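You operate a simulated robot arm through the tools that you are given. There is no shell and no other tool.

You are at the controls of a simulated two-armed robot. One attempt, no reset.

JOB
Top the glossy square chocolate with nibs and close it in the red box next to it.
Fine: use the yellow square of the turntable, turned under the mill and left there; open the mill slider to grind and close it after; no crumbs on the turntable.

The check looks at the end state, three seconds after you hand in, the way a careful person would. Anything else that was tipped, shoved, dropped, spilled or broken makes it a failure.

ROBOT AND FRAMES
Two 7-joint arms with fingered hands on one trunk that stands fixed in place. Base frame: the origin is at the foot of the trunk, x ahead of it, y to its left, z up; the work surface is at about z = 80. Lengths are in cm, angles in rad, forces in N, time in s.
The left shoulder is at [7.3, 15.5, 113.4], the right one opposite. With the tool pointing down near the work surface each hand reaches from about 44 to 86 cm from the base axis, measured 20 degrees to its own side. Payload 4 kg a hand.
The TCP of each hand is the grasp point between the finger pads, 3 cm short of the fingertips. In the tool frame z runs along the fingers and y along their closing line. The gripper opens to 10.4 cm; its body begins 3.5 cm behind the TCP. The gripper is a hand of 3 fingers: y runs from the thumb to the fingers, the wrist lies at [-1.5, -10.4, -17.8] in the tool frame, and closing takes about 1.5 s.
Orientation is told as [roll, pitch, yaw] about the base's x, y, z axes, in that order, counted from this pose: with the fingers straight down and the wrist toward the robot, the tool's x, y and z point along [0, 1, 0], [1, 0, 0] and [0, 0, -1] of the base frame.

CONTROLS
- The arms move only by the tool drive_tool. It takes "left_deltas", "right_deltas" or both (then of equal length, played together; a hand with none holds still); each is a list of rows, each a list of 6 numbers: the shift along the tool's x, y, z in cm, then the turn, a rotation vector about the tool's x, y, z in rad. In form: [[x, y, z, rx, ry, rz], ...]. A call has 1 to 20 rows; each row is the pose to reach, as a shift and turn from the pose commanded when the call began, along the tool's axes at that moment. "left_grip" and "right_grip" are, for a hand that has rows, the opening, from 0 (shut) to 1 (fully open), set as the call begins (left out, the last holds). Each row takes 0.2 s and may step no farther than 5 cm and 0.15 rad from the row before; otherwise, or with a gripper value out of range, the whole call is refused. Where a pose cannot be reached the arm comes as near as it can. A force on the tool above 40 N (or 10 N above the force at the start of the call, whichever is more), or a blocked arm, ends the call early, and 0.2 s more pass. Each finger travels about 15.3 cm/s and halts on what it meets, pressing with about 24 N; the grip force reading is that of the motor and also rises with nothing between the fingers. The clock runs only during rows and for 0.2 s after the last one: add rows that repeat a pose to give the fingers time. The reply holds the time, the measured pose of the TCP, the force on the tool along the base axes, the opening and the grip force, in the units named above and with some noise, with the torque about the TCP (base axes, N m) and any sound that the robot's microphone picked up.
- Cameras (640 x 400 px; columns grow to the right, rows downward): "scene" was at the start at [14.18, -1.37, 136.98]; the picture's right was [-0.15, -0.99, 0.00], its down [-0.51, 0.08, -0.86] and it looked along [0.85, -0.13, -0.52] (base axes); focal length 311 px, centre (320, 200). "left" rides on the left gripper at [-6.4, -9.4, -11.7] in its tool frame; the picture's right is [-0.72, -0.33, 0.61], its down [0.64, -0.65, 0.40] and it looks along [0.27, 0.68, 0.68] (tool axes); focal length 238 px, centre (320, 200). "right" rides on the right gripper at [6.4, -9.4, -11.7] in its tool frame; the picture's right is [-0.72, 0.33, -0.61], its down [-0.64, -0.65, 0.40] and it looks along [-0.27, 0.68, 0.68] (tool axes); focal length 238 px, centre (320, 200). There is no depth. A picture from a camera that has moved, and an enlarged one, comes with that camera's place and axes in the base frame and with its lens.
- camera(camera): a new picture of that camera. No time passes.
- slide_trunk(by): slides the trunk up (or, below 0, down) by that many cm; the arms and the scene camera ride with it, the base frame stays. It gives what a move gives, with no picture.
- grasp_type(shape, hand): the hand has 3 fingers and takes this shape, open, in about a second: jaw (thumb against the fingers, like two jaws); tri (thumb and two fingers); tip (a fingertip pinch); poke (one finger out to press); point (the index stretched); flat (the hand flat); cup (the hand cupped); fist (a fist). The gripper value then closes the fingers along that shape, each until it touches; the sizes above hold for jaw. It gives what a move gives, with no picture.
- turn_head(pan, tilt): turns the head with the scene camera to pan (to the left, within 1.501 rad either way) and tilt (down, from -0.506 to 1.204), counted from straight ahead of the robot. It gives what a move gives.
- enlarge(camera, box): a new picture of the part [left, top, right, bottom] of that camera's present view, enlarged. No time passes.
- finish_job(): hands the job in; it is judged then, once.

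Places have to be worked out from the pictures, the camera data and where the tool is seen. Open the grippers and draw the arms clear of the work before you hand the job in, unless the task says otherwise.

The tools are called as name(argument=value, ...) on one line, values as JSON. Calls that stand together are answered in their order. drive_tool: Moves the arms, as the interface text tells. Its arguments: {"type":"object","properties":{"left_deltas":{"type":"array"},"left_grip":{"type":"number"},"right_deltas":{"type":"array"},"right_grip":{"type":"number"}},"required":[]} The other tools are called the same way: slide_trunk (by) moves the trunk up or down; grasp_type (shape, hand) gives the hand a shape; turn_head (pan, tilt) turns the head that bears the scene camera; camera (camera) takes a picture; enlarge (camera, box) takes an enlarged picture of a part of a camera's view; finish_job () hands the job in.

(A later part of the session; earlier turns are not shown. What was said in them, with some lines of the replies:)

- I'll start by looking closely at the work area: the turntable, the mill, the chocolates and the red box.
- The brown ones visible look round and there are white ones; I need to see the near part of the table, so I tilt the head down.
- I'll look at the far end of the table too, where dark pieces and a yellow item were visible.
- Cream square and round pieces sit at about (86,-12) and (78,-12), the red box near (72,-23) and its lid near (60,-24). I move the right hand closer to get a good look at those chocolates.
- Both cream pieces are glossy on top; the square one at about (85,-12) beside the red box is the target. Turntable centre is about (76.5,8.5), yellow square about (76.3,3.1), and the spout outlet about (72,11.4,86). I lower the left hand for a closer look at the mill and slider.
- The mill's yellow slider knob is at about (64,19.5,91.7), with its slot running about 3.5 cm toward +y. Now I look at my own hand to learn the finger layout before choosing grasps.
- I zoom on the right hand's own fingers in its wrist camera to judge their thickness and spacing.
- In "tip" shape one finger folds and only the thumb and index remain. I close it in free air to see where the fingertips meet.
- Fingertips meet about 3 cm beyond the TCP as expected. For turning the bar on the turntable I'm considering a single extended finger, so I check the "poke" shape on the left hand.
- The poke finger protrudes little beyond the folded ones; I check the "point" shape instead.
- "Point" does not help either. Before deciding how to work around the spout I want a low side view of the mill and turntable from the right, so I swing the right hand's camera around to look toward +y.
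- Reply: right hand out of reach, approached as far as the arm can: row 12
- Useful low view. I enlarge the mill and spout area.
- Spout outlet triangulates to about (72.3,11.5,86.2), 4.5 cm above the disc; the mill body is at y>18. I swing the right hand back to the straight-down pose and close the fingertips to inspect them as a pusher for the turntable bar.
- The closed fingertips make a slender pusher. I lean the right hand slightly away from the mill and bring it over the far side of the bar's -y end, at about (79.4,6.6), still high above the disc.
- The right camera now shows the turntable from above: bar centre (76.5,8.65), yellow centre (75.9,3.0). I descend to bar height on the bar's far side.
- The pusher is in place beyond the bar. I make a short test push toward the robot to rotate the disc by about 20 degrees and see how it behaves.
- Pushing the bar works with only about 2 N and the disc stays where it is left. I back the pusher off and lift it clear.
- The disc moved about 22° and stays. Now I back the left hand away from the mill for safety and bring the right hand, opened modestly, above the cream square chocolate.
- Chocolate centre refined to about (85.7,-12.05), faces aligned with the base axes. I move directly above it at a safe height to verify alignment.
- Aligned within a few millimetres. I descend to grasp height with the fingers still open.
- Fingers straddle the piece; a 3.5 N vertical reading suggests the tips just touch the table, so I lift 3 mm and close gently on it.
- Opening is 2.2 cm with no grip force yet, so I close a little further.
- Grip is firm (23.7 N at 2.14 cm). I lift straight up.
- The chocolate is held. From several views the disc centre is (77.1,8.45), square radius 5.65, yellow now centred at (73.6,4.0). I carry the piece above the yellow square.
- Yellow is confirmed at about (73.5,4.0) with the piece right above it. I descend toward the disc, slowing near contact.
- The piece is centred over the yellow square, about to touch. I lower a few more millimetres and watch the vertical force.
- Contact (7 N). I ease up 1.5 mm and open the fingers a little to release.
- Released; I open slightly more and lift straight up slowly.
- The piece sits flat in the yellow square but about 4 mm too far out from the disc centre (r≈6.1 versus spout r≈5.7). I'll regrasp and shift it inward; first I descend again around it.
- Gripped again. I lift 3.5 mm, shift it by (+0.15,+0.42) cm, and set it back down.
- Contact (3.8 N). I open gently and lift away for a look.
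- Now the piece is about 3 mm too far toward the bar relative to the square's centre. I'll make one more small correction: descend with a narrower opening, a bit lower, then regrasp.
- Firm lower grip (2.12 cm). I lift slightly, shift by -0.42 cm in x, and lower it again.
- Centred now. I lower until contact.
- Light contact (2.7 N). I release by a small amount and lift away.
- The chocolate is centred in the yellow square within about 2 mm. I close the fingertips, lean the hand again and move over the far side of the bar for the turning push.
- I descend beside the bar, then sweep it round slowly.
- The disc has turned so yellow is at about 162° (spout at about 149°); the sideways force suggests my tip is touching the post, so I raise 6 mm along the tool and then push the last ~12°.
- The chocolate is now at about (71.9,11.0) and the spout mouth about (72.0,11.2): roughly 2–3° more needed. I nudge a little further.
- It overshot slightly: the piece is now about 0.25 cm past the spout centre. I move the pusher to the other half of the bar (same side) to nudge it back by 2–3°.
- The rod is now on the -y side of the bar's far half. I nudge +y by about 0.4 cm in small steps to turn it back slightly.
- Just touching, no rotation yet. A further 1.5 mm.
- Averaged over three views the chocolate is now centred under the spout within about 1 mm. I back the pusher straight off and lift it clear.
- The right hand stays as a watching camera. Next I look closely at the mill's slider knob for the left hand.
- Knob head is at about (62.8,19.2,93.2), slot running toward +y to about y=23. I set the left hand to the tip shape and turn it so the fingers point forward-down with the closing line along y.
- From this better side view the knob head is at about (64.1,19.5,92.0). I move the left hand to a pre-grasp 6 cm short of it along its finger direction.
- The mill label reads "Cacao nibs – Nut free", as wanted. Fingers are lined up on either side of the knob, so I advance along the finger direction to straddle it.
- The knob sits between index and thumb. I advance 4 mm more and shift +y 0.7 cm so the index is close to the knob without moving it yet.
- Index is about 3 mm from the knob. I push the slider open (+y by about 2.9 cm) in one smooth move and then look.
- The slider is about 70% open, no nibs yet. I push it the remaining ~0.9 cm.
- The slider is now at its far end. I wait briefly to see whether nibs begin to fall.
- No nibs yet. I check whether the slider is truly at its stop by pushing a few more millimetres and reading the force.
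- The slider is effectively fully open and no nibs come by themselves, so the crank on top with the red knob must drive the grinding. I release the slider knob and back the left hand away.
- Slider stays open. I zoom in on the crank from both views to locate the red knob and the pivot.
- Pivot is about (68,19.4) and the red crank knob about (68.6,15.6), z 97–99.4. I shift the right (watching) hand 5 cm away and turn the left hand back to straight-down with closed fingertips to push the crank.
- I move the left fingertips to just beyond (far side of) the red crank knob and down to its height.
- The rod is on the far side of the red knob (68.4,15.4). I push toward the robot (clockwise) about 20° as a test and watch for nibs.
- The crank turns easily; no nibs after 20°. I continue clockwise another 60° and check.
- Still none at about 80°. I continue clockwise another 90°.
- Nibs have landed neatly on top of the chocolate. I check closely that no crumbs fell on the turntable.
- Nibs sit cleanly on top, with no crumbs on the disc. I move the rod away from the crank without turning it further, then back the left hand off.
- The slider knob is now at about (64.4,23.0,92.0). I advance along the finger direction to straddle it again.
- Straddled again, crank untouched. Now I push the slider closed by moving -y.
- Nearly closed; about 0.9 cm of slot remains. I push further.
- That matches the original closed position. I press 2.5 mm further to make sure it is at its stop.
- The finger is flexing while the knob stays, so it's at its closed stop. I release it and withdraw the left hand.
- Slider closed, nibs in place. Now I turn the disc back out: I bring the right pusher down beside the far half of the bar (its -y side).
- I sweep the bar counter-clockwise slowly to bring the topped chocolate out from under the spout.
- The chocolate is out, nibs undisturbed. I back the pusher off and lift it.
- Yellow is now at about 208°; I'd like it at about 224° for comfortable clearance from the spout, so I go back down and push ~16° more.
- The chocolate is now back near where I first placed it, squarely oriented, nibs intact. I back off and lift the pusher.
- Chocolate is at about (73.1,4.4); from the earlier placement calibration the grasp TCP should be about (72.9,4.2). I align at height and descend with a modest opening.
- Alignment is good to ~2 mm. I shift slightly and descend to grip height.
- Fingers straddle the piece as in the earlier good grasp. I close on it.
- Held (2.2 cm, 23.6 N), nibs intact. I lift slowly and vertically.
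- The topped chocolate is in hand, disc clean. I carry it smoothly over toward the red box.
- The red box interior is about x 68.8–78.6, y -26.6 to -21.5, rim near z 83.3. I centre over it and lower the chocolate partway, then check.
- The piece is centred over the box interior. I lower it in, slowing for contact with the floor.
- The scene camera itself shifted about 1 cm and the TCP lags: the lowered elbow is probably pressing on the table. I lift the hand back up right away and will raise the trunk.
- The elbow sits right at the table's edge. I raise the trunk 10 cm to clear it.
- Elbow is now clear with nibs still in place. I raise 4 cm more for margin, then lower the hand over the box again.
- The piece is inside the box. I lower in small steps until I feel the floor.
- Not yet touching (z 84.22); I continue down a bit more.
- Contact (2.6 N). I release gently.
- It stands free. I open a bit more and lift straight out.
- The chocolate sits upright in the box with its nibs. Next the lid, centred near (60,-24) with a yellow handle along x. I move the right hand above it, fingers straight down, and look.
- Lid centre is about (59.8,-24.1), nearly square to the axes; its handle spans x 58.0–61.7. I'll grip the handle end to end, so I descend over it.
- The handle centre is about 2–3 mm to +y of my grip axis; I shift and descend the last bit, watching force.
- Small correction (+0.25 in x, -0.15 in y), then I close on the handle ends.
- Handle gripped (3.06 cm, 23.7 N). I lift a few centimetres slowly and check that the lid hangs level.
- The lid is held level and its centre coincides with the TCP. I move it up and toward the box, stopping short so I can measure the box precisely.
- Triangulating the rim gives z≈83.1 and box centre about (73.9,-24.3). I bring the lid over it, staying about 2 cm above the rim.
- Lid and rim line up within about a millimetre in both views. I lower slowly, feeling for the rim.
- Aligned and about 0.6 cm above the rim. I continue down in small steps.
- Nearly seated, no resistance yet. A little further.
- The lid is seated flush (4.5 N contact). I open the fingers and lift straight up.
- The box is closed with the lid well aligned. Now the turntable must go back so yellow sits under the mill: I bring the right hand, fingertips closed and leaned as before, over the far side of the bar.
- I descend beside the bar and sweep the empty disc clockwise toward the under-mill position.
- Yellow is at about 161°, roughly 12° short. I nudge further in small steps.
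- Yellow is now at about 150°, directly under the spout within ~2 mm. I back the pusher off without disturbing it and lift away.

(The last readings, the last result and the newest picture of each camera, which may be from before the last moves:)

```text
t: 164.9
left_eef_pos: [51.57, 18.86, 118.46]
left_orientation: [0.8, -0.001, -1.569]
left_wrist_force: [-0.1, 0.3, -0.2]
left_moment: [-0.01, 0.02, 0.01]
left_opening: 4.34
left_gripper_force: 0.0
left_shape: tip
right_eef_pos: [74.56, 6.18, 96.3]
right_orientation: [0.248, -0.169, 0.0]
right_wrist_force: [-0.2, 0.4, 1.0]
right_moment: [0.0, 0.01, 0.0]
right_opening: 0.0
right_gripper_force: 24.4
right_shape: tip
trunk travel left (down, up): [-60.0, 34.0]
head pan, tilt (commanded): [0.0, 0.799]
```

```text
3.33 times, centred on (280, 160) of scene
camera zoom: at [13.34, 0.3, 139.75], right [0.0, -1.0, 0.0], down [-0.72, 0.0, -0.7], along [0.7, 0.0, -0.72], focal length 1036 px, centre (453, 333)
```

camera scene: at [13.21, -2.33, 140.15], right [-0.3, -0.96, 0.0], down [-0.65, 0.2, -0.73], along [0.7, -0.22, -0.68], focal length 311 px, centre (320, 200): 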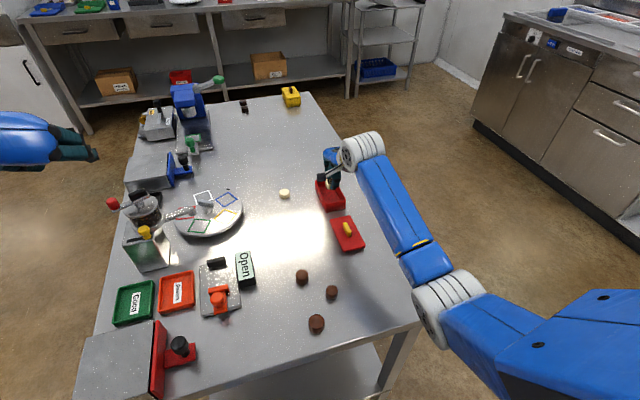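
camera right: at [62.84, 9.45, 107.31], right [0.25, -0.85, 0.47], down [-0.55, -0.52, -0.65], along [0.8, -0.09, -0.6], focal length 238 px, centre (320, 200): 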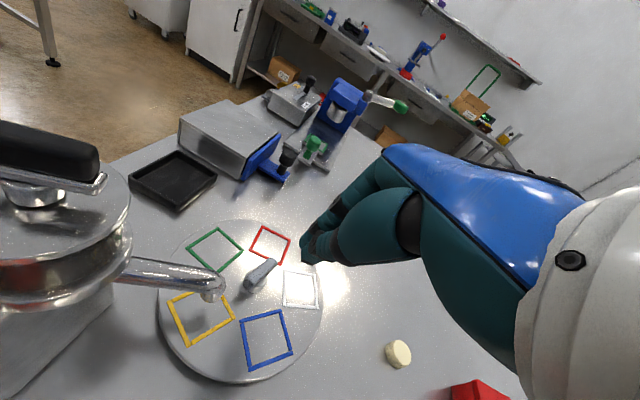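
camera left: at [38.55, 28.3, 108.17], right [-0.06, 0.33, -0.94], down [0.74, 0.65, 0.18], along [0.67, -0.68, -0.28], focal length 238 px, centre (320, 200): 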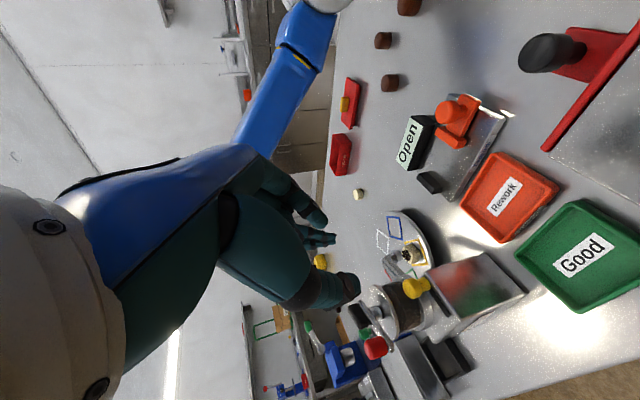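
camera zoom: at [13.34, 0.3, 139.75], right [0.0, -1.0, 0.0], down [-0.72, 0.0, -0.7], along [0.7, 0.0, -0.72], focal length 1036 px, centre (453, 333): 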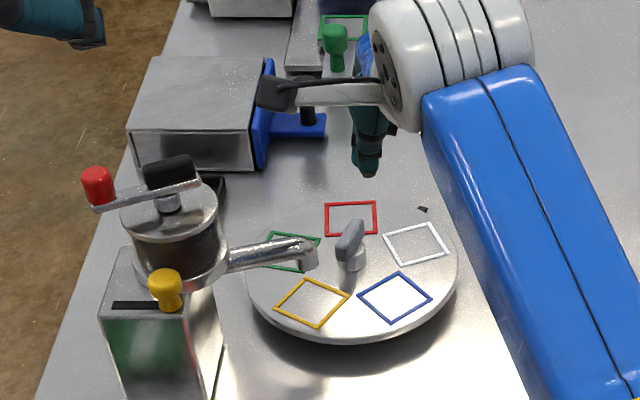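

Yellow sits at ~150°, the same as during grinding. Now I lift the right hand well up first, then draw it back to the right and open it.

drive_tool(right_deltas=[[0.73, 0.51, -2.87, 0, 0, 0], [1.46, 1.02, -5.73, 0, 0, 0], [2.19, 1.52, -8.6, 0, 0, 0], [2.92, 2.03, -11.46, 0, 0, 0]])

drive_tool(right_deltas=[[-3.0, -1.2, -1.2, 0, 0, 0], [-6.4, -3.2, -3.2, 0, 0, 0], [-9.8, -5.2, -5.2, 0, 0, 0], [-13.2, -7.2, -7.3, 0, 0, 0], [-16.6, -9.2, -9.4, 0, 0, 0], [-20.0, -11.3, -11.6, 0, 0, 0], [-23.2, -13.4, -14.0, 0, 0, 0], [-26.2, -15.4, -16.6, 0, 0, 0], [-28.8, -17.1, -19.2, 0, 0, 0], [-30.8, -18.5, -21.6, 0, 0, 0]], right_grip=1.0, left_deltas=[[0, 0, -0.5, 0, 0, 0], [0, 0, -1.0, 0, 0, 0], [0, 0, -1.5, 0, 0, 0], [0, 0, -2.0, 0, 0, 0], [0, 0, -2.5, 0, 0, 0], [0, 0, -3.0, 0, 0, 0], [0, 0, -3.5, 0, 0, 0], [0, 0, -4.0, 0, 0, 0], [0, 0, -4.5, 0, 0, 0], [0, 0, -5.0, 0, 0, 0]], left_grip=1.0)

camera(camera="scene")

enlarge(camera="scene", box=[200, 100, 360, 220])

enlarge(camera="scene", box=[340, 120, 460, 240])

```text
t: 165.9
left_eef_pos: [51.48, 18.9, 118.52]
left_orientation: [0.799, -0.002, -1.57]
left_wrist_force: [-0.4, 0.2, -1.0]
left_moment: [-0.01, 0.0, 0.01]
left_opening: 4.38
left_gripper_force: 0.1
left_shape: tip
right_eef_pos: [74.5, 6.2, 108.33]
right_orientation: [0.249, -0.17, 0.0]
right_wrist_force: [0.5, 0.1, 0.4]
right_moment: [0.0, 0.02, -0.03]
right_opening: 0.0
right_gripper_force: 24.4
right_shape: tip
trunk travel left (down, up): [-60.0, 34.0]
head pan, tilt (commanded): [0.0, 0.799]
```

```text
t: 168.1
left_eef_pos: [47.74, 18.48, 122.04]
left_orientation: [0.802, 0.001, -1.569]
left_wrist_force: [0.2, 0.4, -0.2]
left_moment: [-0.01, 0.01, 0.01]
left_opening: 10.36
left_gripper_force: 0.1
left_shape: tip
right_eef_pos: [53.86, -29.16, 118.42]
right_orientation: [0.25, -0.171, 0.002]
right_wrist_force: [0.3, -0.3, -0.3]
right_moment: [-0.04, -0.03, 0.0]
right_opening: 10.37
right_gripper_force: 0.0
right_shape: tip
trunk travel left (down, up): [-60.0, 34.0]
head pan, tilt (commanded): [0.0, 0.799]
```

```text
taken
camera scene: at [13.18, -0.17, 139.77], right [0.0, -1.0, 0.0], down [-0.72, 0.0, -0.7], along [0.7, 0.0, -0.72], focal length 311 px, centre (320, 200)
```

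scene: 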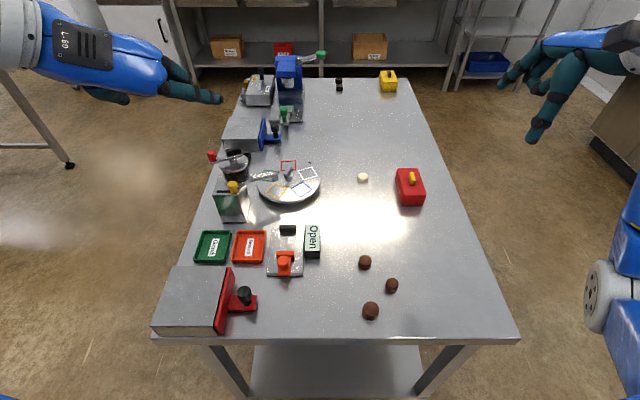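

```text
3.33 times, centred on (280, 160) of scene
camera zoom: at [13.18, -0.17, 139.77], right [0.0, -1.0, 0.0], down [-0.72, 0.0, -0.7], along [0.7, 0.0, -0.72], focal length 1036 px, centre (453, 333)
```

zoom: 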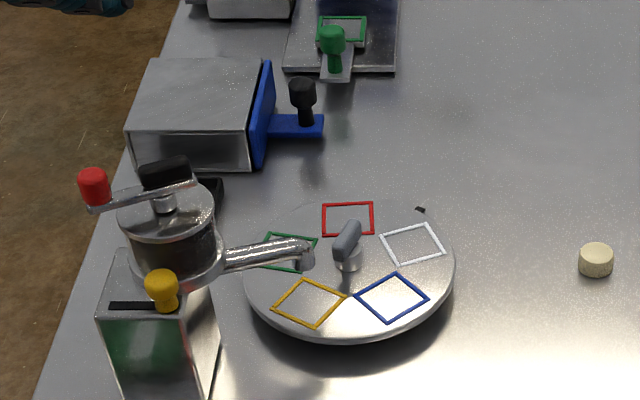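

```text
3.33 times, centred on (400, 180) of scene
camera zoom: at [13.18, -0.17, 139.77], right [0.0, -1.0, 0.0], down [-0.72, 0.0, -0.7], along [0.7, 0.0, -0.72], focal length 1036 px, centre (53, 267)
```

zoom: 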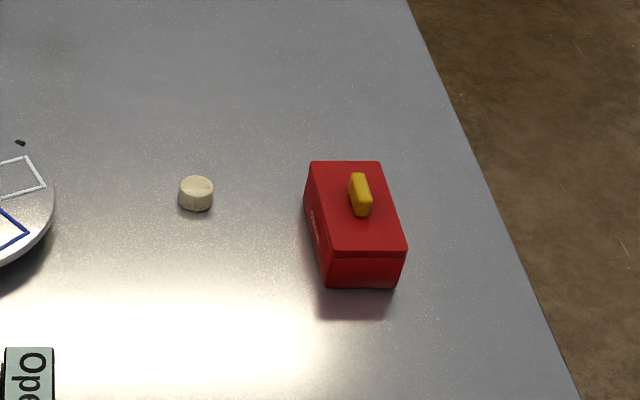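

Both arms are drawn clear with open grippers. One last close check of the slider, the disc and the box before handing in.

enlarge(camera="scene", box=[205, 140, 325, 225])

enlarge(camera="scene", box=[385, 155, 440, 215])

enlarge(camera="right", box=[0, 0, 320, 400])

enlarge(camera="scene", box=[150, 220, 420, 340])

```text
4.71 times, centred on (265, 182) of scene
camera zoom: at [13.18, -0.17, 139.77], right [0.0, -1.0, 0.0], down [-0.72, 0.0, -0.7], along [0.7, 0.0, -0.72], focal length 1463 px, centre (579, 282)
```

zoom: 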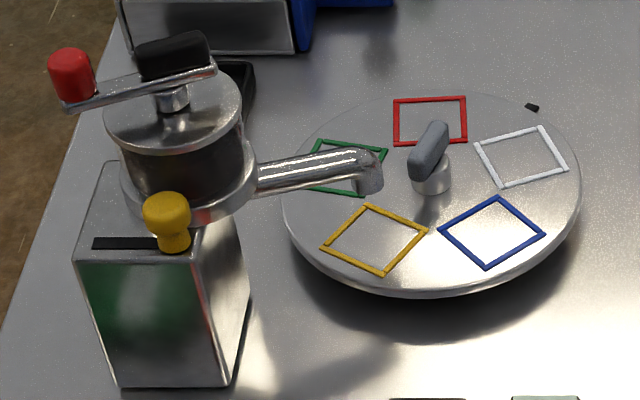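

```text
6.67 times, centred on (412, 185) of scene
camera zoom: at [13.18, -0.17, 139.77], right [0.0, -1.0, 0.0], down [-0.72, 0.0, -0.7], along [0.7, 0.0, -0.72], focal length 2073 px, centre (-297, 300)
```

zoom: 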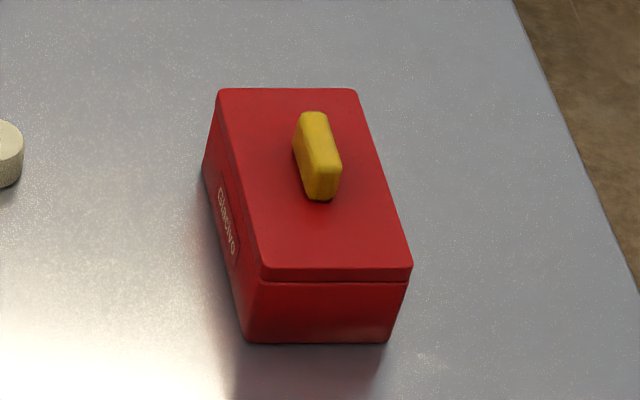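

```text
1.00 times, centred on (160, 200) of right (not enlarged: the box is as wide or as high as the picture)
camera zoom: at [42.38, -26.0, 129.41], right [0.25, -0.85, 0.47], down [-0.55, -0.52, -0.65], along [0.8, -0.09, -0.6], focal length 238 px, centre (480, 200)
```

zoom: 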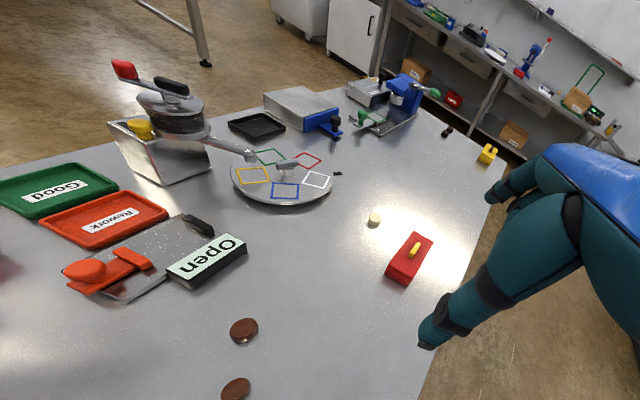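

```text
2.37 times, centred on (285, 280) of scene
camera zoom: at [13.18, -0.17, 139.77], right [0.0, -1.0, 0.0], down [-0.72, 0.0, -0.7], along [0.7, 0.0, -0.72], focal length 737 px, centre (403, 10)
```

zoom: 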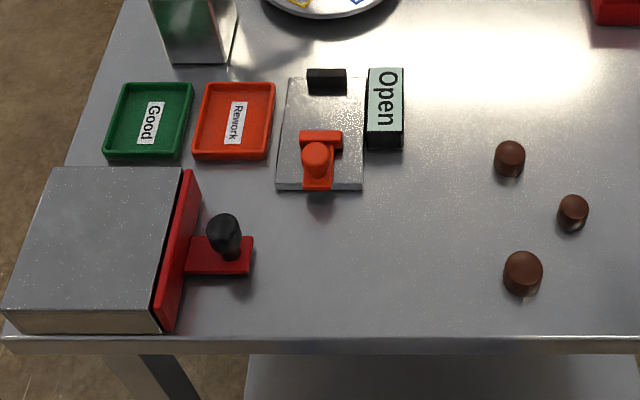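

The lid is flush on the red box, the slider is closed, the yellow square is under the spout, and the disc is clean. Everything else stands where it was, so I hand the job in.

finish_job()

```text
The job is handed in.
```

The cream square chocolate is topped with cacao nibs and closed in the red box, and the job is handed in; no verdict came back.

- **Chocolate:** I took the glossy square cream piece beside the red box. It went into the box upright with its nibs on, and the lid sits flush.
- **Turntable:** I used the yellow square, turned it under the mill for grinding, then turned it out to pick the piece up. It is now back under the spout to within about 2 mm, and no crumbs are visible on the disc.
- **Mill:** Opening the slider did not release any nibs. I also had to turn the crank on top about half a turn, so its red knob is no longer where it started. The slider is closed again at its stop.
- **Elbow contact:** While lowering the piece into the box, my right elbow pressed against the table edge and the robot shifted about 1 cm. I backed off and raised the trunk. Nothing on the table looks moved in the final pictures.

Both arms are drawn clear with the grippers open.
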